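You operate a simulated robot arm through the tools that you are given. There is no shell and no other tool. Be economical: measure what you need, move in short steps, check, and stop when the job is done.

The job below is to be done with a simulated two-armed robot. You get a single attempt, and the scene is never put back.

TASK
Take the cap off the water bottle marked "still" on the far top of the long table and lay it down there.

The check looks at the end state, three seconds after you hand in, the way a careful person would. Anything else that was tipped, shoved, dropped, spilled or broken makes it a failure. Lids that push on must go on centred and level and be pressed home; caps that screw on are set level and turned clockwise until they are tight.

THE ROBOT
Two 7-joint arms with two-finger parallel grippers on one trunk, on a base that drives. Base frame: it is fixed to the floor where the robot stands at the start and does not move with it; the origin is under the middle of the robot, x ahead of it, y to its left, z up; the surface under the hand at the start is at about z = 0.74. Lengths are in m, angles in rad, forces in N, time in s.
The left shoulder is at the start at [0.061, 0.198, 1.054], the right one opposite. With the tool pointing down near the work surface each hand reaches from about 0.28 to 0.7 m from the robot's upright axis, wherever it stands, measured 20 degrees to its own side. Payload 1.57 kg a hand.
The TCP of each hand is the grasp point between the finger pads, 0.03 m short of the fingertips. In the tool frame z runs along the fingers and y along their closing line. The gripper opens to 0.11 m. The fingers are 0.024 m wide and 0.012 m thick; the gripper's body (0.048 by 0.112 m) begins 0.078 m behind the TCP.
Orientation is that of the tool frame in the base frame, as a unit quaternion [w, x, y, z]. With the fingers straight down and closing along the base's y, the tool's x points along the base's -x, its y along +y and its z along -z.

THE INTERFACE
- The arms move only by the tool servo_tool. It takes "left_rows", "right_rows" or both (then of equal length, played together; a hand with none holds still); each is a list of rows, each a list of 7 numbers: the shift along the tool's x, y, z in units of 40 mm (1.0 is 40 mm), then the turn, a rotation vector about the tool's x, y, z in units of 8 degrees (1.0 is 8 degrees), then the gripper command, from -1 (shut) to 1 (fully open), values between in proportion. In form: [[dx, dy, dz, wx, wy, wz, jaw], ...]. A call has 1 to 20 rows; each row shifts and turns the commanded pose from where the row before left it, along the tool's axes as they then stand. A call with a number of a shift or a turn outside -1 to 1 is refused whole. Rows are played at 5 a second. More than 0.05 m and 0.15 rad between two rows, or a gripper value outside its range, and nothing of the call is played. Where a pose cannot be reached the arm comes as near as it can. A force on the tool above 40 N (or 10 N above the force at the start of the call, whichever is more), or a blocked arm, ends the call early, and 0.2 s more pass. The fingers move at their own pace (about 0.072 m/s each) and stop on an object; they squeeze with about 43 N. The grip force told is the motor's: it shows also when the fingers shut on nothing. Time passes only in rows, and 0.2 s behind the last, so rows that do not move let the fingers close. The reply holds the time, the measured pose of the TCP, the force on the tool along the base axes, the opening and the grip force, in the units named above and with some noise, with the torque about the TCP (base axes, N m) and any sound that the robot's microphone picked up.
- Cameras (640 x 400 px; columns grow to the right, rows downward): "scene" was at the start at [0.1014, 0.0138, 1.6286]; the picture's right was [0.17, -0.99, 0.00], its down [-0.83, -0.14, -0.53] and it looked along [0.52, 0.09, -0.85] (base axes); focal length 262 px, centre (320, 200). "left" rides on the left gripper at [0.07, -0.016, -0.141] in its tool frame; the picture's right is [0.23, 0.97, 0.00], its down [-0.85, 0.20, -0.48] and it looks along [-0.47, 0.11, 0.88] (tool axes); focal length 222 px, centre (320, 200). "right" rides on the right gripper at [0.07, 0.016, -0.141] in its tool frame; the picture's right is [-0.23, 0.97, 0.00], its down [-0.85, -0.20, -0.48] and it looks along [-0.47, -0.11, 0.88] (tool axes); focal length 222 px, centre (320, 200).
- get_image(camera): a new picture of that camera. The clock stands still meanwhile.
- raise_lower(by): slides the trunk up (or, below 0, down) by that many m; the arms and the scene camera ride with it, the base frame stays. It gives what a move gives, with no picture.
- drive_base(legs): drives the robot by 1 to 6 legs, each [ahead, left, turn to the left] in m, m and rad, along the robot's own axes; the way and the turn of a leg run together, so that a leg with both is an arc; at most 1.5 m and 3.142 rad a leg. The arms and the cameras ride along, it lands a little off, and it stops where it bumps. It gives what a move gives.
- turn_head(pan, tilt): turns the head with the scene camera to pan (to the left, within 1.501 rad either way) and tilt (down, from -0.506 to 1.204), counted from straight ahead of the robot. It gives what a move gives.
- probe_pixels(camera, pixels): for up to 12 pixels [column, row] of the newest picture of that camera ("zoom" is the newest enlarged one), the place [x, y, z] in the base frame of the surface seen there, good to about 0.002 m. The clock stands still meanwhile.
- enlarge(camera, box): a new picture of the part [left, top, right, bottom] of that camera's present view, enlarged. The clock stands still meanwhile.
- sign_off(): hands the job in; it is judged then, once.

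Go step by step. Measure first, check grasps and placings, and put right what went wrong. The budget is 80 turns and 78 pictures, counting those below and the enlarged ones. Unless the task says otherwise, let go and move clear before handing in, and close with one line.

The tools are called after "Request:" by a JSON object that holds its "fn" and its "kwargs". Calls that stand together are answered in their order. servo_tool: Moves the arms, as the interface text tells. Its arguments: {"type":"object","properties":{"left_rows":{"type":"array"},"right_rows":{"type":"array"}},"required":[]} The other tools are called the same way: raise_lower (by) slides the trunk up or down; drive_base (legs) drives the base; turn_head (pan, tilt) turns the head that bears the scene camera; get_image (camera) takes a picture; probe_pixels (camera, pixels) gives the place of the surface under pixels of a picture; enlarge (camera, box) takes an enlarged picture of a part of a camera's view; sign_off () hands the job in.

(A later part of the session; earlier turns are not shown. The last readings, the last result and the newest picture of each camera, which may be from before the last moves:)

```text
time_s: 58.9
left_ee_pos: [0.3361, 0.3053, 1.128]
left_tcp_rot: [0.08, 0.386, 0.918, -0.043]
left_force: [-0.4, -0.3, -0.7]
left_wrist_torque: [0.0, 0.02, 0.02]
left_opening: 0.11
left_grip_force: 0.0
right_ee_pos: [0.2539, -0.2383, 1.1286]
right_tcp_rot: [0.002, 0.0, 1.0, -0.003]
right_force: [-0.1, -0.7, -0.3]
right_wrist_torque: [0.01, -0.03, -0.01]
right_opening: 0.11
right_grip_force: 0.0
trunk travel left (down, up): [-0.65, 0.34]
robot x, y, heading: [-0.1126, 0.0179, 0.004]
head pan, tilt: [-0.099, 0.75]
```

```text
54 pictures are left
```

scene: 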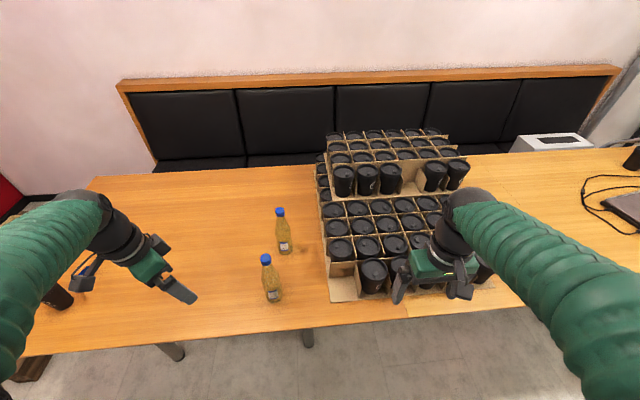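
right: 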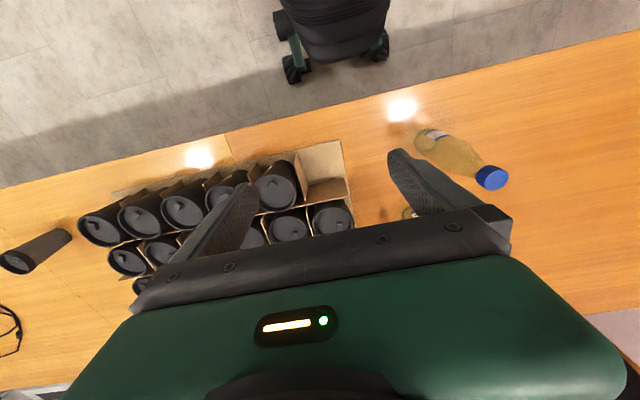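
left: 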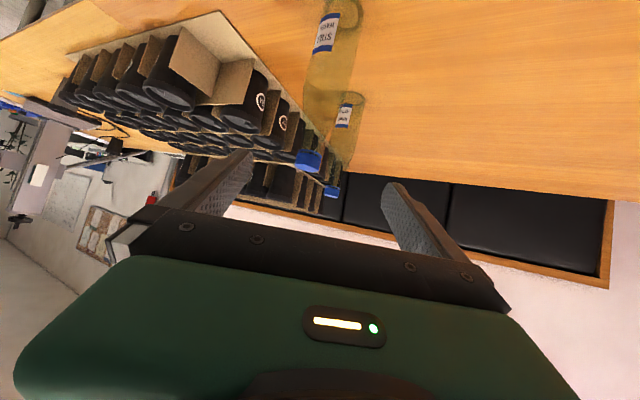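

That worked cleanly. Now tilt 35° more toward the bottle.

Request:
{"fn": "servo_tool", "kwargs": {"left_rows": [[0, 0, 0.5, 0, -0.87, 0, 1], [0, 0, 0.5, 0, -0.87, 0, 1], [0, 0, 0.5, 0, -0.87, 0, 1], [0, 0, 0.5, 0, -0.87, 0, 1], [0, 0, 0, 0, -0.87, 0, 1], [0, 0, 0, 0, 0, 0, 1]]}}

```text
time_s: 60.3
left_ee_pos: [0.3549, 0.2837, 1.0546]
left_tcp_rot: [0.351, 0.355, 0.852, -0.156]
left_force: [0.2, -0.6, -0.1]
left_wrist_torque: [0.0, 0.02, 0.01]
left_opening: 0.1101
left_grip_force: 0.0
right_ee_pos: [0.2526, -0.2386, 1.1283]
right_tcp_rot: [0.002, 0.001, 1.0, -0.004]
right_force: [0.3, -0.3, 0.1]
right_wrist_torque: [-0.05, 0.01, -0.03]
right_opening: 0.1101
right_grip_force: 0.0
trunk travel left (down, up): [-0.65, 0.34]
robot x, y, heading: [-0.1128, 0.0183, 0.003]
head pan, tilt: [-0.099, 0.75]
```

Orientation is pointing (0.49, −0.515, −0.70), with no complaints. On to the standoff along the approach line.

Request:
{"fn": "servo_tool", "kwargs": {"left_rows": [[0.21, -0.066, 0.926, 0, 0, 0, 1], [0.21, -0.066, 0.926, 0, 0, 0, 1], [0.21, -0.066, 0.926, 0, 0, 0, 1], [0.21, -0.066, 0.926, 0, 0, 0, 1], [0.21, -0.066, 0.926, 0, 0, 0, 1], [0, 0, 0, 0, 0, 0, 1]]}}

Request:
{"fn": "get_image", "kwargs": {"camera": "left"}}

Request:
{"fn": "get_image", "kwargs": {"camera": "scene"}}

```text
time_s: 61.7
left_ee_pos: [0.4142, 0.1982, 0.8937]
left_tcp_rot: [0.352, 0.355, 0.852, -0.156]
left_force: [0.4, 1.0, 0.0]
left_wrist_torque: [0.0, -0.02, 0.01]
left_opening: 0.1101
left_grip_force: 0.0
right_ee_pos: [0.2525, -0.2379, 1.1288]
right_tcp_rot: [0.002, 0.0, 1.0, -0.003]
right_force: [0.0, 0.3, -0.1]
right_wrist_torque: [0.01, -0.01, -0.01]
right_opening: 0.1097
right_grip_force: 0.0
trunk travel left (down, up): [-0.65, 0.34]
robot x, y, heading: [-0.1132, 0.0162, 0.001]
head pan, tilt: [-0.099, 0.75]
```

```text
53 pictures are left
```

left: 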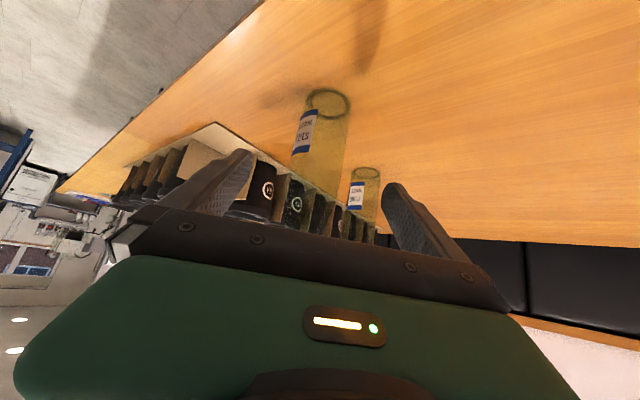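

```text
52 pictures are left
```

scene: 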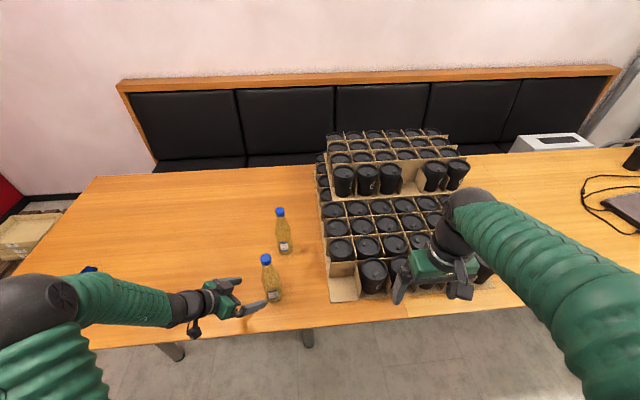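

Standoff reached. The bottle stands between the fingers in the left picture (label at 305,135). Advance the remaining 0.118 m with open fingers.

Request:
{"fn": "servo_tool", "kwargs": {"left_rows": [[0, 0.01, 0.74, 0, 0, 0, 1], [0, 0.01, 0.74, 0, 0, 0, 1], [0, 0.01, 0.74, 0, 0, 0, 1], [0, 0.01, 0.74, 0, 0, 0, 1], [0, 0, 0, 0, 0, 0, 1]]}}

Request:
{"fn": "get_image", "kwargs": {"camera": "left"}}

Request:
{"fn": "enlarge", "kwargs": {"camera": "scene", "box": [200, 230, 320, 330]}}

```text
time_s: 62.9
left_ee_pos: [0.4711, 0.1401, 0.8108]
left_tcp_rot: [0.351, 0.355, 0.852, -0.156]
left_force: [0.6, 0.2, 0.7]
left_wrist_torque: [-0.01, 0.01, 0.01]
left_opening: 0.1099
left_grip_force: 0.0
right_ee_pos: [0.2526, -0.2391, 1.13]
right_tcp_rot: [0.002, 0.0, 1.0, -0.003]
right_force: [-0.1, -0.2, -0.5]
right_wrist_torque: [0.0, 0.01, 0.01]
right_opening: 0.1101
right_grip_force: 0.0
trunk travel left (down, up): [-0.65, 0.34]
robot x, y, heading: [-0.1131, 0.0204, 0.004]
head pan, tilt: [-0.099, 0.75]
```

```text
51 pictures are left
```

left: 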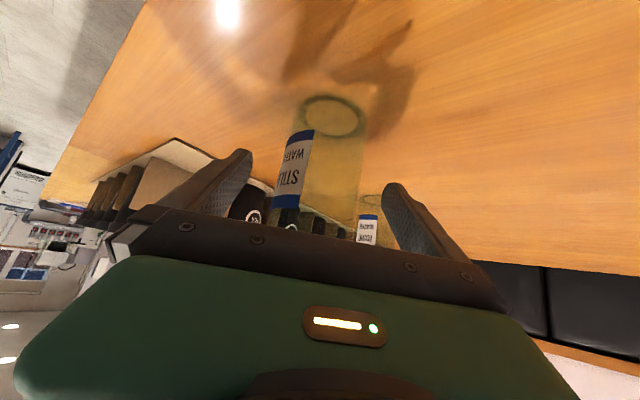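

```text
4.00 times, centred on (260, 280) of scene
```

zoom: 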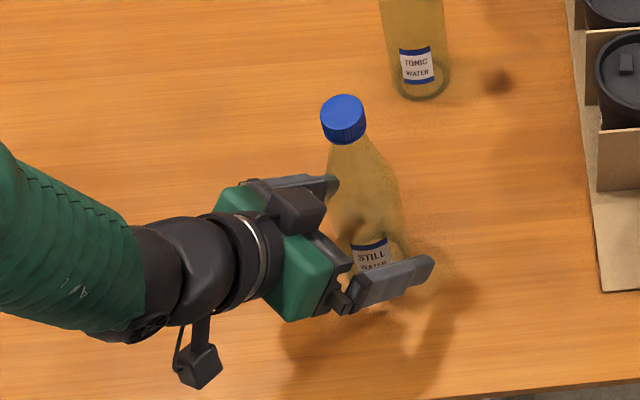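

Centred: both fingers straddle the body symmetrically. Closing gradually.

Request:
{"fn": "servo_tool", "kwargs": {"left_rows": [[0, 0, 0, 0, 0, 0, 0.4], [0, 0, 0, 0, 0, 0, 0.25], [0, 0, 0, 0, 0, 0, 0.2], [0, 0, 0, 0, 0, 0, 0.15], [0, 0, 0, 0, 0, 0, 0.1], [0, 0, 0, 0, 0, 0, 0.0], [0, 0, 0, 0, 0, 0, -1], [0, 0, 0, 0, 0, 0, -1], [0, 0, 0, 0, 0, 0, -1]]}}

Request:
{"fn": "enlarge", "kwargs": {"camera": "scene", "box": [230, 240, 310, 310]}}

```text
time_s: 64.9
left_ee_pos: [0.4717, 0.1396, 0.8097]
left_tcp_rot: [0.351, 0.355, 0.852, -0.156]
left_force: [1.3, -0.8, 0.1]
left_wrist_torque: [0.36, -0.15, -0.13]
left_opening: 0.0605
left_grip_force: 43.1
right_ee_pos: [0.2524, -0.2379, 1.1285]
right_tcp_rot: [0.002, 0.001, 1.0, -0.004]
right_force: [0.8, -0.2, -0.5]
right_wrist_torque: [-0.01, -0.04, 0.01]
right_opening: 0.1101
right_grip_force: 0.0
trunk travel left (down, up): [-0.65, 0.34]
robot x, y, heading: [-0.1105, 0.0155, 0.002]
head pan, tilt: [-0.099, 0.75]
```

```text
5.71 times, centred on (270, 275) of scene
```

zoom: 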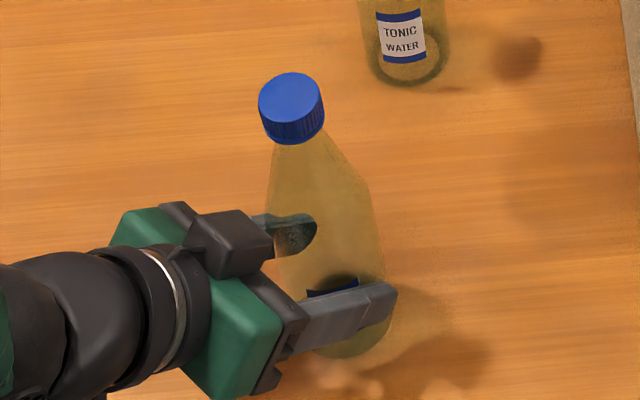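

The body is held at a 0.0605 m opening. Remeasure the cap.

Request:
{"fn": "probe_pixels", "kwargs": {"camera": "zoom", "pixels": [[291, 96], [262, 96], [320, 92], [290, 76], [293, 114], [298, 128], [300, 138], [270, 120], [322, 108]]}}

```text
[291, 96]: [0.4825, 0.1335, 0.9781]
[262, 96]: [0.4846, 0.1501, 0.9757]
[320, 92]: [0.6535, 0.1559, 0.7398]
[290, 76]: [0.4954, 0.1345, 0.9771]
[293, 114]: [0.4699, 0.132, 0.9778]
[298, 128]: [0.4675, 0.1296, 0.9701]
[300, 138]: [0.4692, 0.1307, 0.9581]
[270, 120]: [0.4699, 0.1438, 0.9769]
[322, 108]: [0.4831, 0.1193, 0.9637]
```

Cap centre is (0.482, 0.134), spanning z≈0.955–0.977. Bring the right hand above it and turn it clockwise first, to have unscrewing range.

Request:
{"fn": "servo_tool", "kwargs": {"right_rows": [[-0.442, 0.715, 0.05, 0, 0, 0, 1], [-0.442, 0.715, 0.05, 0, 0, 0, 1], [-0.442, 0.715, 0.05, 0, 0, 0, 1], [-0.442, 0.715, 0.05, 0, 0, 0, 1], [-0.442, 0.715, 0.05, 0, 0, 0, 1], [-0.442, 0.715, 0.05, 0, 0, 0, 1], [-0.442, 0.715, 0.05, 0, 0, 0, 1], [-0.442, 0.715, 0.05, 0, 0, 0, 1], [-0.442, 0.715, 0.05, 0, 0, 0, 1], [-0.442, 0.715, 0.05, 0, 0, 0, 1], [-0.442, 0.715, 0.05, 0, 0, 0, 1], [-0.442, 0.715, 0.05, 0, 0, 0, 1], [-0.442, 0.715, 0.05, 0, 0, 0, 1], [0, 0, 0, 0, 0, 0, 1]]}}

Request:
{"fn": "get_image", "kwargs": {"camera": "scene"}}

```text
time_s: 67.9
left_ee_pos: [0.4711, 0.1417, 0.8102]
left_tcp_rot: [0.351, 0.355, 0.852, -0.156]
left_force: [-0.4, 2.0, -0.7]
left_wrist_torque: [0.16, -0.1, 0.05]
left_opening: 0.0606
left_grip_force: 42.9
right_ee_pos: [0.4684, 0.1222, 1.0958]
right_tcp_rot: [0.001, 0.0, 1.0, -0.004]
right_force: [0.4, 0.5, 0.4]
right_wrist_torque: [0.03, 0.0, 0.03]
right_opening: 0.1101
right_grip_force: 0.0
right hand out of reach, approached as far as the arm can: row 13
trunk travel left (down, up): [-0.65, 0.34]
robot x, y, heading: [-0.1088, 0.016, 0.006]
head pan, tilt: [-0.099, 0.75]
```

```text
48 pictures are left
```

scene: 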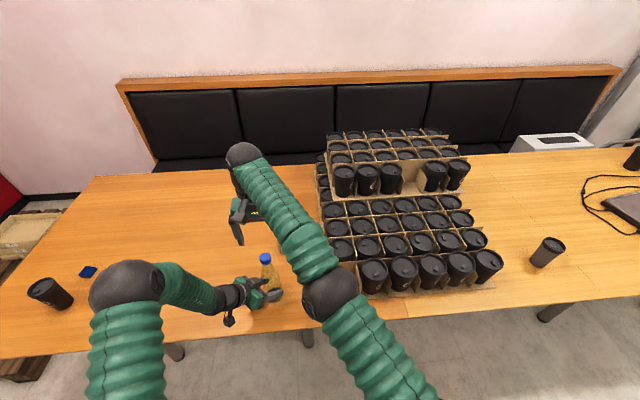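

Right hand is nearly above the cap but at the edge of reach; it should get easier lower down. Lower a bit, correct toward the cap and turn clockwise.

Request:
{"fn": "servo_tool", "kwargs": {"right_rows": [[0, 0, 0.75, 0, 0, 0, 1], [0, 0, 0.6, 0, 0, 0, 1], [-0.34, 0.3, 0, 0, 0, 0, 1], [0, 0, 0, 0, 0, 1, 1], [0, 0, 0, 0, 0, 1, 1], [0, 0, 0, 0, 0, 1, 1], [0, 0, 0, 0, 0, 1, 1], [0, 0, 0, 0, 0, 1, 1], [0, 0, 0, 0, 0, 1, 1], [0, 0, 0, 0, 0, 0, 1]]}}

```text
time_s: 70.1
left_ee_pos: [0.4714, 0.1421, 0.8092]
left_tcp_rot: [0.352, 0.354, 0.852, -0.157]
left_force: [-0.7, 0.4, -0.5]
left_wrist_torque: [0.05, -0.03, 0.0]
left_opening: 0.0606
left_grip_force: 43.6
right_ee_pos: [0.4793, 0.1241, 1.0433]
right_tcp_rot: [0.002, 0.411, 0.912, -0.003]
right_force: [-0.8, 0.3, -0.6]
right_wrist_torque: [0.03, 0.01, -0.01]
right_opening: 0.1102
right_grip_force: 0.1
right hand out of reach, approached as far as the arm can: row 1, 2, 3
trunk travel left (down, up): [-0.65, 0.34]
robot x, y, heading: [-0.111, 0.0193, 0.005]
head pan, tilt: [-0.099, 0.75]
```

Now at (0.479, 0.124, 1.043), yaw −48°. Fine-correct to the cap axis and lower partway.

Request:
{"fn": "servo_tool", "kwargs": {"right_rows": [[0.14, 0.22, 0.4, 0, 0, 0, 1], [0, 0, 0.3, 0, 0, 0, 1], [0, 0, 0, 0, 0, 0, 1]]}}

Request:
{"fn": "get_image", "kwargs": {"camera": "right"}}

```text
time_s: 70.9
left_ee_pos: [0.4723, 0.1398, 0.8109]
left_tcp_rot: [0.35, 0.354, 0.853, -0.157]
left_force: [1.1, -0.4, 0.0]
left_wrist_torque: [-0.02, -0.23, -0.05]
left_opening: 0.0605
left_grip_force: 43.0
right_ee_pos: [0.479, 0.135, 1.0139]
right_tcp_rot: [0.002, 0.41, 0.912, -0.003]
right_force: [-0.2, 0.6, 0.2]
right_wrist_torque: [0.02, 0.01, 0.0]
right_opening: 0.1099
right_grip_force: 0.0
right hand out of reach, approached as far as the arm can: row 1
trunk travel left (down, up): [-0.65, 0.34]
robot x, y, heading: [-0.1116, 0.0194, 0.005]
head pan, tilt: [-0.099, 0.75]
```

```text
47 pictures are left
```

right: 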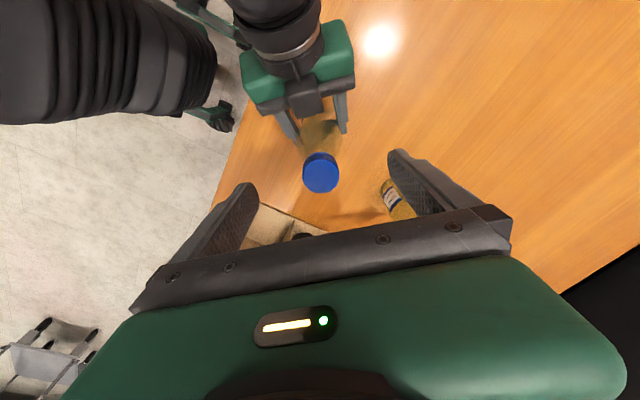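

In the right picture the cap is at (321,168), close to where its top should be. I'll probe it from this camera.

Request:
{"fn": "probe_pixels", "kwargs": {"camera": "right", "pixels": [[321, 168], [306, 168], [336, 168], [321, 155], [321, 180], [321, 188], [310, 158], [332, 158]]}}

Request:
{"fn": "enlarge", "kwargs": {"camera": "right", "box": [280, 130, 360, 200]}}

```text
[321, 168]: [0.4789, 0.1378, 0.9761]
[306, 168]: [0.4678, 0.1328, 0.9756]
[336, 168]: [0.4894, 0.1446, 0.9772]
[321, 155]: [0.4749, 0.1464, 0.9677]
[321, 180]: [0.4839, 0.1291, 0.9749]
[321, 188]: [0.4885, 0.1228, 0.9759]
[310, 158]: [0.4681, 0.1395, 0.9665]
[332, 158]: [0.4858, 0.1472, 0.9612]
```

```text
5.71 times, centred on (320, 165) of right
```

zoom: 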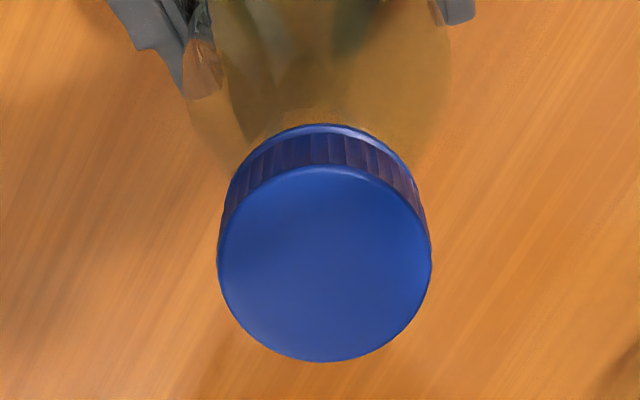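

The cap's centre is (0.482, 0.1325). Shift 4 mm along tool −x and lower so fingertips cover the cap, then close gently.

Request:
{"fn": "servo_tool", "kwargs": {"right_rows": [[-0.1, 0.01, 0.4, 0, 0, 0, 1], [0, 0, 0.4, 0, 0, 0, 1], [0, 0, 0, 0, 0, 0, 0.2], [0, 0, 0, 0, 0, 0, -0.1]]}}

Request:
{"fn": "get_image", "kwargs": {"camera": "right"}}

```text
time_s: 71.9
left_ee_pos: [0.4727, 0.141, 0.8098]
left_tcp_rot: [0.35, 0.355, 0.853, -0.156]
left_force: [-0.5, -0.2, -0.6]
left_wrist_torque: [0.05, 0.01, -0.01]
left_opening: 0.0605
left_grip_force: 43.5
right_ee_pos: [0.4834, 0.1338, 0.9837]
right_tcp_rot: [0.003, 0.408, 0.913, -0.003]
right_force: [0.0, 0.1, -0.2]
right_wrist_torque: [-0.01, 0.0, 0.0]
right_opening: 0.0498
right_grip_force: 0.1
trunk travel left (down, up): [-0.65, 0.34]
robot x, y, heading: [-0.1083, 0.0202, 0.004]
head pan, tilt: [-0.099, 0.75]
```

```text
45 pictures are left
```

right: 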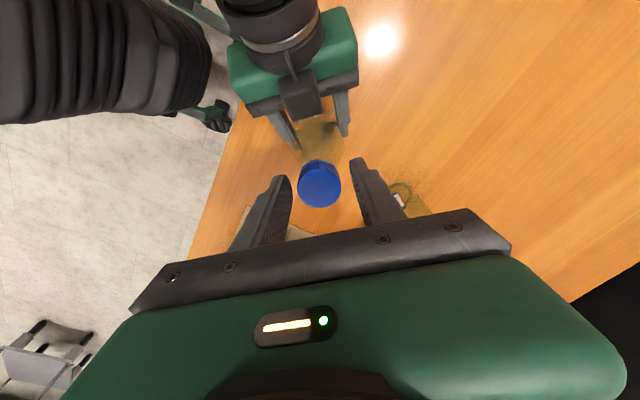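

Centred between fingers. Close on the cap and try the first counter-clockwise turn.

Request:
{"fn": "servo_tool", "kwargs": {"right_rows": [[0, 0, 0, 0, 0, 0, -0.4], [0, 0, 0, 0, 0, 0, -1], [0, 0, 0, 0, 0, 0, -1], [0, 0, 0, 0, 0, -0.5, -1], [0, 0, 0, 0, 0, -0.5, -1], [0, 0, 0, 0, 0, -0.5, -1], [0, 0, 0, 0, 0, -0.5, -1]]}}

Request:
{"fn": "get_image", "kwargs": {"camera": "right"}}

```text
time_s: 73.5
left_ee_pos: [0.4725, 0.1409, 0.8093]
left_tcp_rot: [0.35, 0.355, 0.852, -0.157]
left_force: [-5.4, 2.5, -2.0]
left_wrist_torque: [-0.18, -0.71, -0.02]
left_opening: 0.0605
left_grip_force: 43.0
right_ee_pos: [0.4801, 0.133, 0.982]
right_tcp_rot: [0.003, 0.276, 0.961, -0.004]
right_force: [5.7, -1.4, 2.6]
right_wrist_torque: [-0.07, -0.16, -0.02]
right_opening: 0.0303
right_grip_force: 39.8
trunk travel left (down, up): [-0.65, 0.34]
robot x, y, heading: [-0.1126, 0.0168, 0.009]
head pan, tilt: [-0.099, 0.75]
```

```text
44 pictures are left
```

right: 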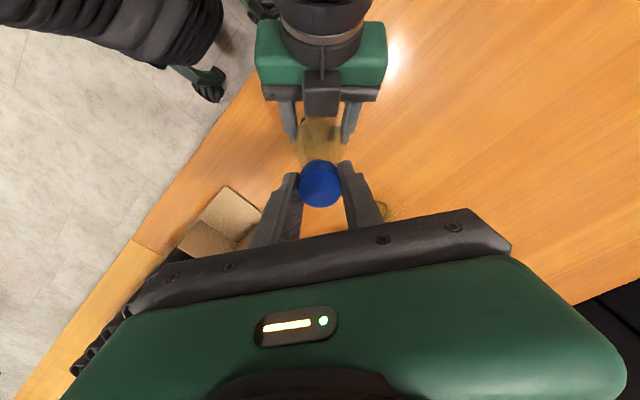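

The cap is gripped (0.030 m) and turned 16° with low torque. Continue counter-clockwise.

Request:
{"fn": "servo_tool", "kwargs": {"right_rows": [[-0.04, 0.02, 0, 0, 0, -0.8, -1], [0, 0, -0.005, 0, 0, -0.8, -1], [0, 0, -0.005, 0, 0, -0.8, -1], [0, 0, -0.005, 0, 0, -0.8, -1], [0, 0, -0.005, 0, 0, -0.8, -1], [0, 0, -0.005, 0, 0, -0.8, -1], [0, 0, -0.005, 0, 0, -0.8, -1], [0, 0, -0.005, 0, 0, -0.8, -1], [0, 0, -0.005, 0, 0, -0.8, -1], [0, 0, 0, 0, 0, 0, -1]]}}

Request:
{"fn": "enlarge", "kwargs": {"camera": "right", "box": [260, 80, 380, 220]}}

```text
time_s: 75.7
left_ee_pos: [0.4719, 0.1395, 0.8108]
left_tcp_rot: [0.352, 0.355, 0.852, -0.157]
left_force: [7.2, -2.1, -2.4]
left_wrist_torque: [0.35, 0.7, 0.03]
left_opening: 0.0602
left_grip_force: 42.7
right_ee_pos: [0.4835, 0.133, 0.9824]
right_tcp_rot: [0.0, -0.222, 0.975, -0.004]
right_force: [-5.5, 3.4, 3.5]
right_wrist_torque: [0.12, 0.31, -0.01]
right_opening: 0.0301
right_grip_force: 40.0
trunk travel left (down, up): [-0.65, 0.34]
robot x, y, heading: [-0.1105, 0.0205, 0.004]
head pan, tilt: [-0.099, 0.75]
```

```text
2.86 times, centred on (320, 150) of right
```

zoom: 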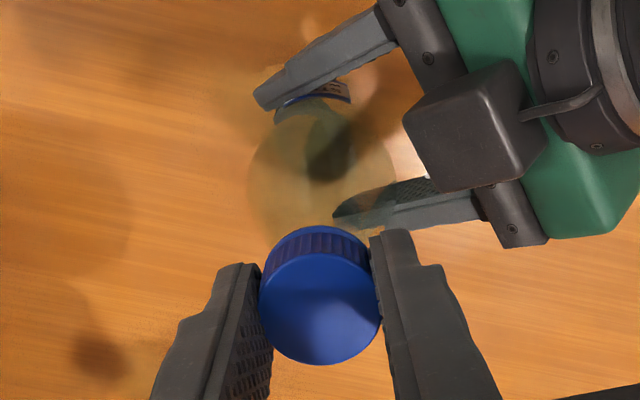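

Turned 74° so far with almost no torque. Continue toward the range's end.

Request:
{"fn": "servo_tool", "kwargs": {"right_rows": [[0, 0, -0.005, 0, 0, -0.8, -1], [0, 0, -0.005, 0, 0, -0.8, -1], [0, 0, -0.005, 0, 0, -0.8, -1], [0, 0, -0.005, 0, 0, -0.8, -1], [0, 0, -0.005, 0, 0, -0.8, -1], [0, 0, 0, 0, 0, 0, -1]]}}

Request:
{"fn": "enlarge", "kwargs": {"camera": "scene", "box": [220, 220, 320, 310]}}

```text
time_s: 77.1
left_ee_pos: [0.4723, 0.1394, 0.8098]
left_tcp_rot: [0.351, 0.356, 0.852, -0.158]
left_force: [-2.4, -3.1, 0.0]
left_wrist_torque: [0.02, -0.34, -0.03]
left_opening: 0.0602
left_grip_force: 43.9
right_ee_pos: [0.4826, 0.1325, 0.985]
right_tcp_rot: [0.001, -0.481, 0.877, -0.005]
right_force: [1.5, 2.1, -2.0]
right_wrist_torque: [0.27, -0.04, 0.03]
right_opening: 0.0303
right_grip_force: 39.6
trunk travel left (down, up): [-0.65, 0.34]
robot x, y, heading: [-0.1107, 0.0211, 0.004]
head pan, tilt: [-0.099, 0.75]
```

```text
4.44 times, centred on (270, 265) of scene
```

zoom: 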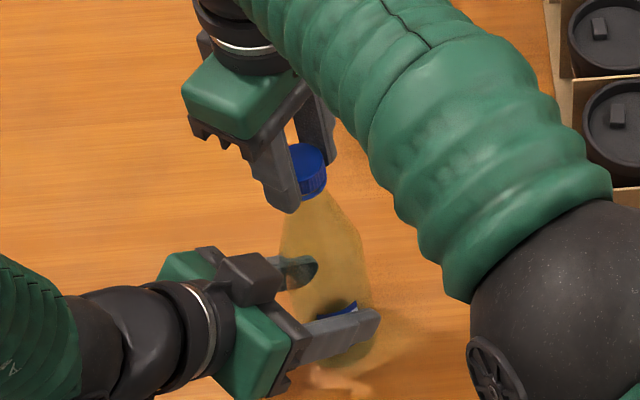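

Now at yaw +57°, total 106°. A few more rows while the wrist allows.

Request:
{"fn": "servo_tool", "kwargs": {"right_rows": [[0, 0, -0.005, 0, 0, -0.8, -1], [0, 0, -0.005, 0, 0, -0.8, -1], [0, 0, -0.005, 0, 0, -0.8, -1], [0, 0, -0.005, 0, 0, -0.8, -1], [0, 0, 0, 0, 0, 0, -1]]}}

```text
time_s: 78.3
left_ee_pos: [0.4719, 0.1414, 0.8107]
left_tcp_rot: [0.351, 0.356, 0.852, -0.157]
left_force: [-5.5, -4.1, 3.8]
left_wrist_torque: [0.12, -0.8, -0.13]
left_opening: 0.0603
left_grip_force: 43.0
right_ee_pos: [0.4823, 0.1318, 0.9852]
right_tcp_rot: [-0.002, -0.664, 0.748, -0.004]
right_force: [4.3, 3.8, -7.5]
right_wrist_torque: [0.45, -0.08, 0.02]
right_opening: 0.0304
right_grip_force: 39.2
trunk travel left (down, up): [-0.65, 0.34]
robot x, y, heading: [-0.1128, 0.0187, 0.005]
head pan, tilt: [-0.099, 0.75]
```

Turned 132°. Open, swing back clockwise and regrip.

Request:
{"fn": "servo_tool", "kwargs": {"right_rows": [[0, 0, 0, 0, 0, 0, 0.1], [0, 0, 0, 0, 0, 0, 0.1], [0, 0, 0, 0, 0, 1, 0.1], [0, 0, 0, 0, 0, 1, 0.1], [0, 0, 0, 0, 0, 1, 0.1], [0, 0, 0, 0, 0, 1, 0.1], [0, 0, 0, 0, 0, 1, 0.1], [0, 0, 0, 0, 0, 1, 0.1], [0, 0, 0, 0, 0, 1, 0.1], [0, 0, 0, 0, 0, 1, 0.1], [0, 0, 0, 0, 0, 1, 0.1], [0, 0, 0, 0, 0, 1, 0.1], [0, 0, 0, 0, 0, 1, 0.1], [0, 0, 0, 0, 0, 1, 0.1], [0, 0, 0, 0, 0, 1, 0.1], [0, 0, 0, 0, 0, 1, 0.1], [0, 0, 0, 0, 0, 1, 0.1], [0, 0, 0, 0, 0, 1, 0.1], [0, 0, 0, 0, 0, 1, 0.1], [0, 0, 0, 0, 0, 0, 0.1]]}}

Request:
{"fn": "enlarge", "kwargs": {"camera": "right", "box": [260, 100, 380, 220]}}

```text
time_s: 82.5
left_ee_pos: [0.4728, 0.1403, 0.8095]
left_tcp_rot: [0.352, 0.354, 0.852, -0.156]
left_force: [-1.4, 0.0, 2.4]
left_wrist_torque: [0.02, -0.13, -0.03]
left_opening: 0.0603
left_grip_force: 43.2
right_ee_pos: [0.4856, 0.1245, 0.985]
right_tcp_rot: [0.003, 0.452, 0.892, -0.003]
right_force: [0.6, -0.5, -0.6]
right_wrist_torque: [-0.02, 0.01, -0.01]
right_opening: 0.0604
right_grip_force: 0.1
trunk travel left (down, up): [-0.65, 0.34]
robot x, y, heading: [-0.1127, 0.0185, -0.0]
head pan, tilt: [-0.099, 0.75]
```

```text
3.33 times, centred on (320, 160) of right
```

zoom: 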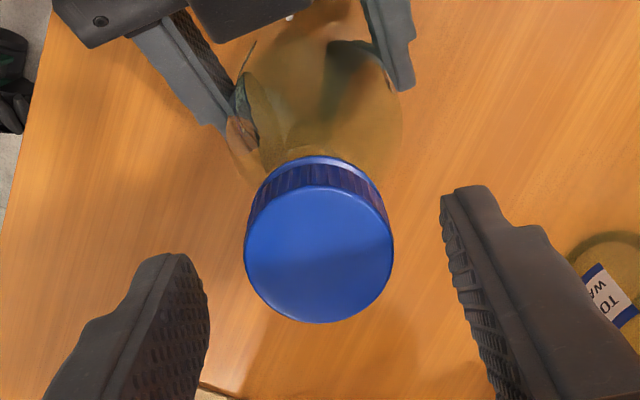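

The hand drifted about 1 cm off the cap axis while turning back. Probe the cap to correct.

Request:
{"fn": "probe_pixels", "kwargs": {"camera": "zoom", "pixels": [[319, 253], [262, 253], [376, 253], [319, 310], [319, 200]]}}

```text
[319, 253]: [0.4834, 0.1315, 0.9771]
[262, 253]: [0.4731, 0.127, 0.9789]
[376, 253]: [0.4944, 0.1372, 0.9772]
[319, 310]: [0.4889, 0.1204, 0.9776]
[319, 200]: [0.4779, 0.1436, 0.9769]
```

Correct 8 mm along tool x, regrip and turn another 130°.

Request:
{"fn": "servo_tool", "kwargs": {"right_rows": [[0.2, 0.05, 0, 0, 0, 0, 0.1], [0, 0, 0, 0, 0, 0, -0.4], [0, 0, 0, 0, 0, 0, -1], [0, 0, 0, 0, 0, 0, -1], [0, 0, -0.01, 0, 0, -1, -1], [0, 0, 0, 0, 0, -1, -1], [0, 0, -0.01, 0, 0, -1, -1], [0, 0, 0, 0, 0, -1, -1], [0, 0, -0.01, 0, 0, -1, -1], [0, 0, 0, 0, 0, -1, -1], [0, 0, -0.01, 0, 0, -1, -1], [0, 0, 0, 0, 0, -1, -1], [0, 0, -0.01, 0, 0, -1, -1], [0, 0, 0, 0, 0, -1, -1], [0, 0, -0.01, 0, 0, -1, -1], [0, 0, 0, 0, 0, -1, -1], [0, 0, -0.01, 0, 0, -1, -1], [0, 0, 0, 0, 0, -1, -1], [0, 0, 0, 0, 0, -1, -1], [0, 0, 0, 0, 0, 0, -1]]}}

```text
time_s: 86.7
left_ee_pos: [0.4716, 0.1393, 0.81]
left_tcp_rot: [0.351, 0.355, 0.852, -0.157]
left_force: [1.1, -12.9, -9.7]
left_wrist_torque: [1.75, -0.31, 0.08]
left_opening: 0.0608
left_grip_force: 43.0
right_ee_pos: [0.4776, 0.1408, 0.9878]
right_tcp_rot: [0.0, -0.554, 0.832, -0.002]
right_force: [1.1, 8.7, 26.0]
right_wrist_torque: [-0.22, 0.37, -0.09]
right_opening: 0.0302
right_grip_force: 39.7
trunk travel left (down, up): [-0.65, 0.34]
robot x, y, heading: [-0.1117, 0.0156, 0.005]
head pan, tilt: [-0.099, 0.75]
```

Right tool feels +26 N upward: the cap is rising on its thread. Take a look before relieving it.

Request:
{"fn": "enlarge", "kwargs": {"camera": "right", "box": [260, 100, 380, 220]}}

Request:
{"fn": "enlarge", "kwargs": {"camera": "scene", "box": [230, 230, 310, 310]}}

```text
3.33 times, centred on (320, 160) of right
```

zoom: 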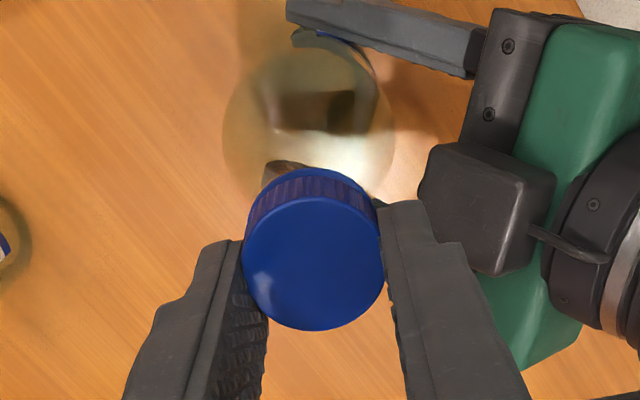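

```text
5.00 times, centred on (270, 270) of scene
```

zoom: 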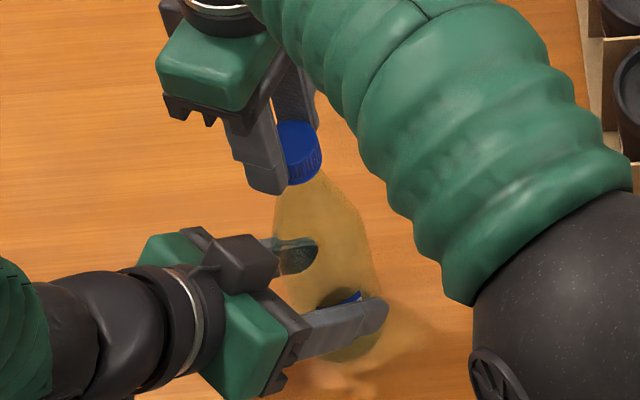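

Looks sound; fingers hold the cap slightly off-centre. Relieve by lifting 1.5 mm and easing sideways, and read the force.

Request:
{"fn": "servo_tool", "kwargs": {"right_rows": [[-0.04, 0.02, -0.04, 0, 0, 0, -1], [0, 0, 0, 0, 0, 0, -1]]}}

```text
time_s: 87.3
left_ee_pos: [0.4719, 0.1406, 0.8102]
left_tcp_rot: [0.35, 0.356, 0.852, -0.158]
left_force: [-1.9, -10.0, -2.4]
left_wrist_torque: [1.31, -0.02, 0.01]
left_opening: 0.0606
left_grip_force: 43.2
right_ee_pos: [0.4781, 0.1418, 0.9895]
right_tcp_rot: [-0.002, -0.552, 0.834, -0.004]
right_force: [1.4, 7.8, 8.0]
right_wrist_torque: [0.05, 0.11, -0.01]
right_opening: 0.0301
right_grip_force: 39.5
trunk travel left (down, up): [-0.65, 0.34]
robot x, y, heading: [-0.1113, 0.0216, -0.0]
head pan, tilt: [-0.099, 0.75]
```

Stiffness is about 11 N/mm. Test whether the cap is free by lifting another 1.6 mm.

Request:
{"fn": "servo_tool", "kwargs": {"right_rows": [[-0.02, 0.01, -0.04, 0, 0, 0, -1], [0, 0, 0, 0, 0, 0, -1]]}}

```text
time_s: 87.9
left_ee_pos: [0.473, 0.1403, 0.8109]
left_tcp_rot: [0.352, 0.354, 0.852, -0.157]
left_force: [-0.5, -5.4, 4.5]
left_wrist_torque: [0.81, -0.17, -0.04]
left_opening: 0.0606
left_grip_force: 43.3
right_ee_pos: [0.4792, 0.143, 0.9901]
right_tcp_rot: [-0.002, -0.552, 0.834, -0.003]
right_force: [0.4, 5.2, -7.6]
right_wrist_torque: [0.06, 0.05, 0.01]
right_opening: 0.03
right_grip_force: 39.3
trunk travel left (down, up): [-0.65, 0.34]
robot x, y, heading: [-0.1113, 0.0199, -0.0]
head pan, tilt: [-0.099, 0.75]
```

Still threaded. Finish this stroke, then release and swing back.

Request:
{"fn": "servo_tool", "kwargs": {"right_rows": [[0, 0, 0, 0, 0, -0.9, -1], [0, 0, -0.01, 0, 0, -0.9, -1], [0, 0, 0, 0, 0, 0, 0.1], [0, 0, 0, 0, 0, 0, 0.1], [0, 0, 0, 0, 0, 1, 0.1], [0, 0, 0, 0, 0, 1, 0.1], [0, 0, 0, 0, 0, 1, 0.1], [0, 0, 0, 0, 0, 1, 0.1], [0, 0, 0, 0, 0, 1, 0.1], [0, 0, 0, 0, 0, 1, 0.1], [0, 0, 0, 0, 0, 1, 0.1], [0, 0, 0, 0, 0, 1, 0.1], [0, 0, 0, 0, 0, 1, 0.1], [0, 0, 0, 0, 0, 1, 0.1], [0, 0, 0, 0, 0, 1, 0.1], [0, 0, 0, 0, 0, 1, 0.1], [0, 0, 0, 0, 0, 1, 0.1], [0, 0, 0, 0, 0, 1, 0.1], [0, 0, 0, 0, 0, 1, 0.1], [0, 0, 0, 0, 0, 1, 0.1]]}}

Request:
{"fn": "enlarge", "kwargs": {"camera": "right", "box": [260, 100, 380, 220]}}

```text
time_s: 92.1
left_ee_pos: [0.4711, 0.1405, 0.811]
left_tcp_rot: [0.35, 0.356, 0.852, -0.157]
left_force: [0.7, 1.8, 0.9]
left_wrist_torque: [0.22, 0.03, 0.0]
left_opening: 0.0603
left_grip_force: 42.9
right_ee_pos: [0.4861, 0.132, 0.9922]
right_tcp_rot: [0.002, 0.406, 0.914, -0.002]
right_force: [0.2, 0.4, 0.6]
right_wrist_torque: [0.02, 0.01, -0.03]
right_opening: 0.0606
right_grip_force: 0.0
trunk travel left (down, up): [-0.65, 0.34]
robot x, y, heading: [-0.1106, 0.0189, 0.005]
head pan, tilt: [-0.099, 0.75]
```

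```text
3.33 times, centred on (320, 160) of right
```

zoom: 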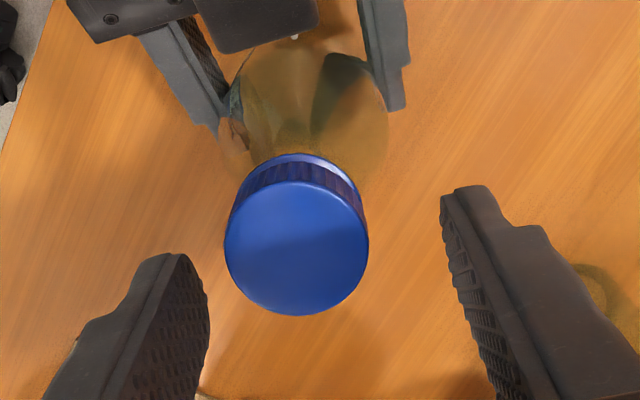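

Request:
{"fn": "probe_pixels", "kwargs": {"camera": "zoom", "pixels": [[297, 247], [240, 247], [352, 247], [297, 300], [297, 195]]}}

```text
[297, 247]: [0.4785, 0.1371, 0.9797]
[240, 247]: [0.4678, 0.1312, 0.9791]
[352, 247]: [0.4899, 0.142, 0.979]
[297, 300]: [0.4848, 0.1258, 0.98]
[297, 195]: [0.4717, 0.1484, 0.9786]
```

The cap top has risen to about 0.979 and sits at (0.4785, 0.137). Align, lower 6 mm, regrip and turn again.

Request:
{"fn": "servo_tool", "kwargs": {"right_rows": [[0.22, -0.06, 0.15, 0, 0, 0, 0.1], [0, 0, 0, 0, 0, 0, -0.4], [0, 0, 0, 0, 0, 0, -1], [0, 0, 0, 0, 0, 0, -1], [0, 0, -0.01, 0, 0, -1, -1], [0, 0, 0, 0, 0, -1, -1], [0, 0, -0.01, 0, 0, -1, -1], [0, 0, 0, 0, 0, -1, -1], [0, 0, -0.01, 0, 0, -1, -1], [0, 0, 0, 0, 0, -1, -1], [0, 0, -0.01, 0, 0, -1, -1], [0, 0, 0, 0, 0, -1, -1], [0, 0, 0, 0, 0, 0, -1]]}}

```text
time_s: 94.9
left_ee_pos: [0.4729, 0.141, 0.8108]
left_tcp_rot: [0.351, 0.354, 0.852, -0.157]
left_force: [-9.2, -1.8, 2.5]
left_wrist_torque: [0.33, -1.64, 0.04]
left_opening: 0.0604
left_grip_force: 42.6
right_ee_pos: [0.4744, 0.1423, 0.9867]
right_tcp_rot: [-0.001, -0.149, 0.989, -0.004]
right_force: [8.9, 1.4, -6.0]
right_wrist_torque: [0.02, -0.1, 0.02]
right_opening: 0.0302
right_grip_force: 39.3
trunk travel left (down, up): [-0.65, 0.34]
robot x, y, heading: [-0.1131, 0.0185, 0.004]
head pan, tilt: [-0.099, 0.75]
```

Ease 3 mm in +x to cut the side force, and continue turning.

Request:
{"fn": "servo_tool", "kwargs": {"right_rows": [[-0.065, -0.045, 0, 0, 0, 0, -1], [0, 0, 0, 0, 0, -1, -1], [0, 0, 0, 0, 0, -1, -1], [0, 0, -0.01, 0, 0, -1, -1], [0, 0, 0, 0, 0, -1, -1], [0, 0, -0.01, 0, 0, -1, -1], [0, 0, 0, 0, 0, -1, -1], [0, 0, -0.01, 0, 0, -1, -1], [0, 0, 0, 0, 0, 0, -1]]}}

```text
time_s: 96.9
left_ee_pos: [0.4729, 0.1411, 0.8092]
left_tcp_rot: [0.351, 0.355, 0.852, -0.157]
left_force: [4.5, 3.6, -0.2]
left_wrist_torque: [-0.27, 0.02, 0.02]
left_opening: 0.0601
left_grip_force: 42.9
right_ee_pos: [0.4721, 0.1467, 0.988]
right_tcp_rot: [-0.002, -0.599, 0.801, -0.003]
right_force: [-0.2, -2.4, 7.1]
right_wrist_torque: [-0.01, -0.08, -0.05]
right_opening: 0.0302
right_grip_force: 39.9
trunk travel left (down, up): [-0.65, 0.34]
robot x, y, heading: [-0.1092, 0.0165, 0.002]
head pan, tilt: [-0.099, 0.75]
```

About 390° in total. Test freedom with a 2 mm lift.

Request:
{"fn": "servo_tool", "kwargs": {"right_rows": [[0, 0, -0.05, 0, 0, 0, -1], [0, 0, 0, 0, 0, 0, -1]]}}

Request:
{"fn": "enlarge", "kwargs": {"camera": "right", "box": [260, 100, 380, 220]}}

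```text
time_s: 97.5
left_ee_pos: [0.4722, 0.1397, 0.8101]
left_tcp_rot: [0.351, 0.355, 0.852, -0.158]
left_force: [2.1, 2.9, 3.0]
left_wrist_torque: [0.33, -0.1, -0.01]
left_opening: 0.0602
left_grip_force: 43.2
right_ee_pos: [0.4735, 0.1481, 0.9904]
right_tcp_rot: [-0.002, -0.598, 0.801, -0.003]
right_force: [0.6, -0.2, 0.1]
right_wrist_torque: [0.0, -0.01, 0.05]
right_opening: 0.0303
right_grip_force: 39.3
trunk travel left (down, up): [-0.65, 0.34]
robot x, y, heading: [-0.1113, 0.0181, 0.005]
head pan, tilt: [-0.099, 0.75]
```

```text
3.33 times, centred on (320, 160) of right
```

zoom: 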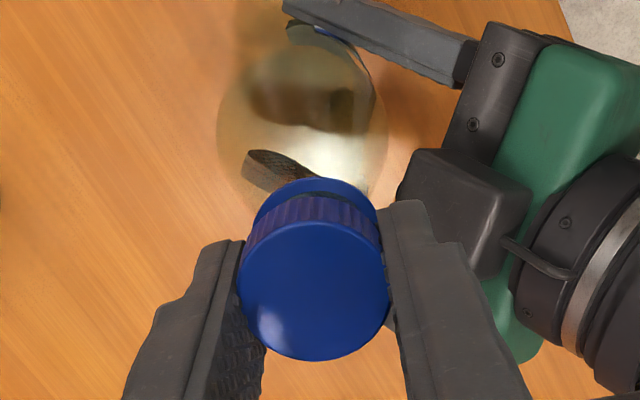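

The cap has come away: force is near zero and a tamper ring shows below it at zoom (310,195). Lift it clear.

Request:
{"fn": "servo_tool", "kwargs": {"right_rows": [[0, 0, -0.2, 0, 0, 0, -1], [0, 0, -0.2, 0, 0, 0, -1], [0, 0, -0.4, 0, 0, 0, -1], [0, 0, -0.4, 0, 0, 0, -1], [0, 0, 0, 0, 0, 0, -1]]}}

Request:
{"fn": "enlarge", "kwargs": {"camera": "right", "box": [240, 60, 400, 220]}}

Request:
{"fn": "enlarge", "kwargs": {"camera": "scene", "box": [210, 200, 330, 320]}}

```text
time_s: 98.7
left_ee_pos: [0.4735, 0.1397, 0.8101]
left_tcp_rot: [0.351, 0.355, 0.852, -0.157]
left_force: [0.6, -1.1, -2.6]
left_wrist_torque: [0.05, 0.0, 0.0]
left_opening: 0.0604
left_grip_force: 43.2
right_ee_pos: [0.4755, 0.1405, 1.0382]
right_tcp_rot: [0.0, -0.594, 0.804, -0.004]
right_force: [1.0, -1.0, 0.2]
right_wrist_torque: [-0.01, -0.03, -0.01]
right_opening: 0.03
right_grip_force: 39.2
right hand out of reach, approached as far as the arm can: row 4
trunk travel left (down, up): [-0.65, 0.34]
robot x, y, heading: [-0.1098, 0.021, 0.006]
head pan, tilt: [-0.099, 0.75]
```

```text
2.50 times, centred on (320, 140) of right
```

zoom: 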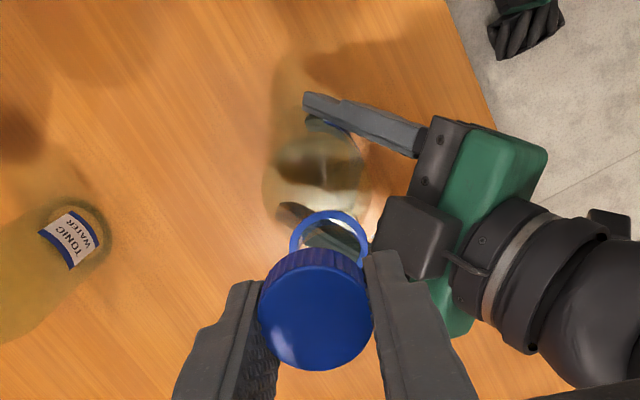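

```text
3.33 times, centred on (270, 260) of scene
```

zoom: 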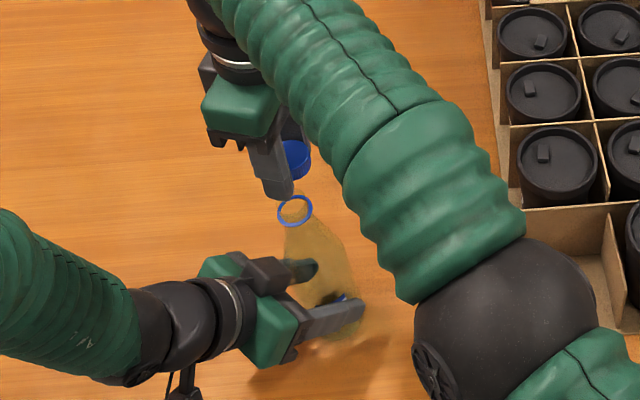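

The cap is off, the ring stays on the neck. Move the capped right hand toward the free spot between bottle and box, turning its wrist back to yaw 0.

Request:
{"fn": "servo_tool", "kwargs": {"right_rows": [[0.78, 0.19, 0, 0, 0, 0, -1], [0.78, 0.19, 0, 0, 0, 0, -1], [0.78, 0.19, 0, 0, 0, 0, -1], [0.78, 0.19, 0, 0, 0, 0, -1], [0, 0, 0, 0, 0, 1, -1], [0, 0, 0, 0, 0, 1, -1], [0, 0, 0, 0, 0, 1, -1], [0, 0, 0, 0, 0, 1, -1], [0, 0, 0, 0, 0, 1, -1], [0, 0, 0, 0, 0, 1, -1], [0, 0, 0, 0, 0, 1, -1], [0, 0, 0, 0, 0, 1, -1], [0, 0, 0, 0, 0, 1, -1], [0, 0, 0, 0, 0, 0, -1]]}}

Request:
{"fn": "enlarge", "kwargs": {"camera": "scene", "box": [220, 210, 340, 330]}}

```text
time_s: 101.7
left_ee_pos: [0.4734, 0.1404, 0.8091]
left_tcp_rot: [0.351, 0.354, 0.852, -0.157]
left_force: [0.2, 0.5, -4.0]
left_wrist_torque: [0.01, 0.01, -0.02]
left_opening: 0.06
left_grip_force: 42.9
right_ee_pos: [0.406, 0.0335, 1.0369]
right_tcp_rot: [0.001, -0.012, 1.0, -0.003]
right_force: [0.2, -0.2, -0.4]
right_wrist_torque: [-0.02, 0.0, 0.0]
right_opening: 0.0304
right_grip_force: 39.6
trunk travel left (down, up): [-0.65, 0.34]
robot x, y, heading: [-0.1094, 0.0193, 0.004]
head pan, tilt: [-0.099, 0.75]
```

```text
3.33 times, centred on (280, 270) of scene
```

zoom: 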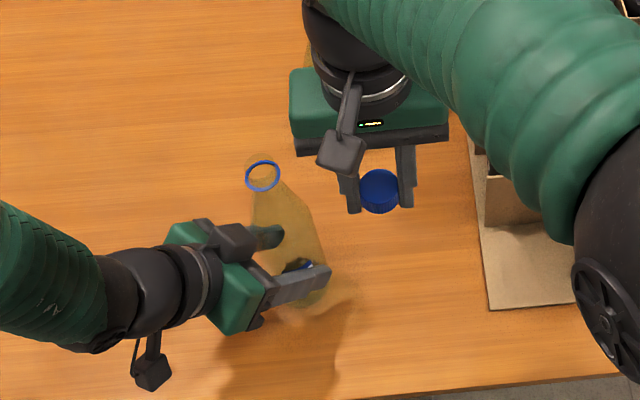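

The left hand carries about 4 N, so the bottle may be raised by a hair. Lower the left 1.5 mm and read the force before opening; I also check the neck's place.

Request:
{"fn": "servo_tool", "kwargs": {"left_rows": [[0.014, 0, 0.013, 0, 0, 0, -1], [0.014, 0, 0.013, 0, 0, 0, -1], [0, 0, 0, 0, 0, 0, -1]]}}

Request:
{"fn": "enlarge", "kwargs": {"camera": "scene", "box": [245, 245, 305, 305]}}

```text
time_s: 102.5
left_ee_pos: [0.4738, 0.1412, 0.808]
left_tcp_rot: [0.35, 0.355, 0.852, -0.157]
left_force: [-0.7, -0.4, -2.3]
left_wrist_torque: [0.03, 0.04, -0.02]
left_opening: 0.0602
left_grip_force: 43.1
right_ee_pos: [0.4048, 0.0326, 1.0377]
right_tcp_rot: [0.001, -0.012, 1.0, -0.004]
right_force: [-0.1, 0.1, -0.6]
right_wrist_torque: [-0.02, 0.01, 0.0]
right_opening: 0.0303
right_grip_force: 39.6
trunk travel left (down, up): [-0.65, 0.34]
robot x, y, heading: [-0.1098, 0.0204, 0.008]
head pan, tilt: [-0.099, 0.75]
```

```text
6.67 times, centred on (275, 275) of scene
```

zoom: 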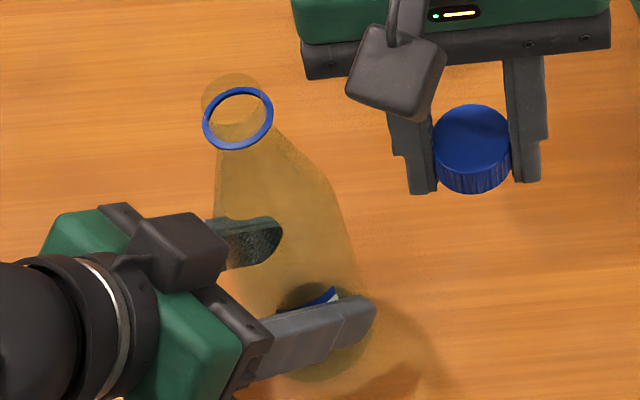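

Request:
{"fn": "probe_pixels", "kwargs": {"camera": "zoom", "pixels": [[206, 122], [270, 112], [240, 91], [236, 146], [320, 376], [300, 374], [355, 340]]}}

Request:
{"fn": "servo_tool", "kwargs": {"left_rows": [[0.014, 0, 0.013, 0, 0, 0, -1], [0.007, 0, 0.007, 0, 0, 0, -1], [0, 0, 0, 0, 0, 0, -1]]}}

```text
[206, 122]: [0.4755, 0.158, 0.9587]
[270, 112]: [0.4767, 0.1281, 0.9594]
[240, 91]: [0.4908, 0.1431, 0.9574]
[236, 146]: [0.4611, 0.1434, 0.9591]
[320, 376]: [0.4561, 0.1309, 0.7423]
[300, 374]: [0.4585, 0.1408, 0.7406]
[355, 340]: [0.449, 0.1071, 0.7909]
```

```text
time_s: 103.3
left_ee_pos: [0.4723, 0.1412, 0.8091]
left_tcp_rot: [0.353, 0.354, 0.852, -0.156]
left_force: [-1.1, 3.7, 9.0]
left_wrist_torque: [0.52, 0.13, 0.01]
left_opening: 0.0601
left_grip_force: 42.8
right_ee_pos: [0.405, 0.0329, 1.039]
right_tcp_rot: [0.002, -0.014, 1.0, -0.003]
right_force: [-0.3, -0.6, -0.7]
right_wrist_torque: [0.01, 0.02, -0.01]
right_opening: 0.0302
right_grip_force: 39.2
trunk travel left (down, up): [-0.65, 0.34]
robot x, y, heading: [-0.1135, 0.0166, 0.002]
head pan, tilt: [-0.099, 0.75]
```

The neck centre is now at (0.476, 0.143): the bottle leans about 2.5° toward the left hand. Raise 1 mm, rotate the left +2.5° about its closing axis to stand it upright, and re-measure.

Request:
{"fn": "servo_tool", "kwargs": {"left_rows": [[-0.018, 0, -0.018, 0, 0, 0, -1], [0, 0, 0, 0, 0.16, 0, -1], [0, 0, 0, 0, 0.16, 0, -1], [0, 0, 0, 0, 0, 0, -1]]}}

Request:
{"fn": "enlarge", "kwargs": {"camera": "scene", "box": [245, 245, 305, 305]}}

```text
time_s: 104.3
left_ee_pos: [0.4723, 0.1414, 0.8085]
left_tcp_rot: [0.33, 0.36, 0.86, -0.15]
left_force: [0.4, -0.9, -0.3]
left_wrist_torque: [0.03, 0.01, -0.01]
left_opening: 0.0602
left_grip_force: 42.9
right_ee_pos: [0.4059, 0.0326, 1.0376]
right_tcp_rot: [0.002, -0.013, 1.0, -0.003]
right_force: [0.3, 0.4, -0.4]
right_wrist_torque: [-0.01, 0.01, -0.01]
right_opening: 0.0301
right_grip_force: 39.2
trunk travel left (down, up): [-0.65, 0.34]
robot x, y, heading: [-0.1118, 0.0205, 0.001]
head pan, tilt: [-0.099, 0.75]
```

```text
6.67 times, centred on (275, 275) of scene
```

zoom: 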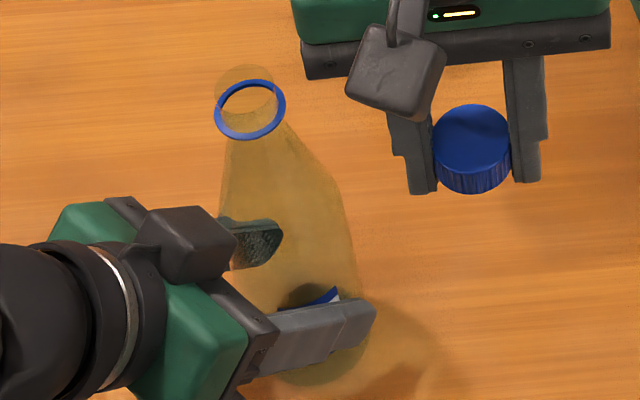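

The bottle is upright and resting (force ≈0). Release the left hand slowly.

Request:
{"fn": "servo_tool", "kwargs": {"left_rows": [[0, 0, 0, 0, 0, 0, 0.08], [0, 0, 0, 0, 0, 0, 0.12], [0, 0, 0, 0, 0, 0, 0.16], [0, 0, 0, 0, 0, 0, 0.22], [0, 0, 0, 0, 0, 0, 0.35], [0, 0, 0, 0, 0, 0, 0.5], [0, 0, 0, 0, 0, 0, 0.7], [0, 0, 0, 0, 0, 0, 0.85], [0, 0, 0, 0, 0, 0, 1], [0, 0, 0, 0, 0, 0, 1]]}}

Request:
{"fn": "enlarge", "kwargs": {"camera": "scene", "box": [235, 235, 315, 315]}}

Request:
{"fn": "get_image", "kwargs": {"camera": "left"}}

```text
time_s: 106.5
left_ee_pos: [0.4743, 0.1407, 0.8096]
left_tcp_rot: [0.332, 0.358, 0.86, -0.148]
left_force: [0.5, 0.5, -0.6]
left_wrist_torque: [0.02, 0.03, -0.02]
left_opening: 0.11
left_grip_force: 0.0
right_ee_pos: [0.4053, 0.0327, 1.0384]
right_tcp_rot: [0.001, -0.013, 1.0, -0.003]
right_force: [-0.1, 0.0, 1.0]
right_wrist_torque: [0.01, -0.03, 0.02]
right_opening: 0.0302
right_grip_force: 39.7
trunk travel left (down, up): [-0.65, 0.34]
robot x, y, heading: [-0.1114, 0.0156, 0.004]
head pan, tilt: [-0.099, 0.75]
```

```text
5.00 times, centred on (275, 275) of scene
```

zoom: 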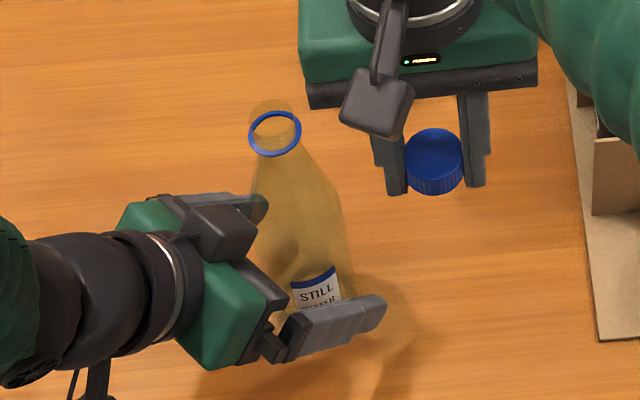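

```text
30 pictures are left
```

left: 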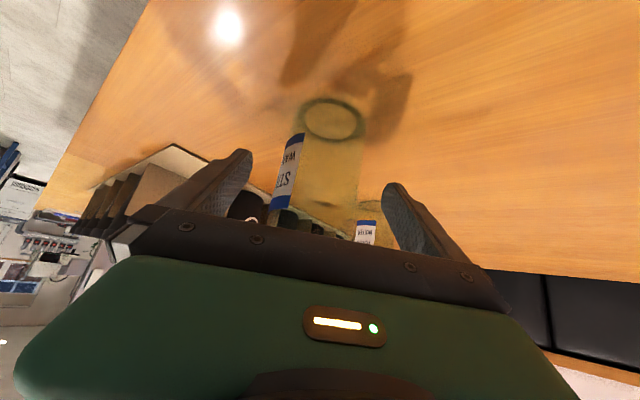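

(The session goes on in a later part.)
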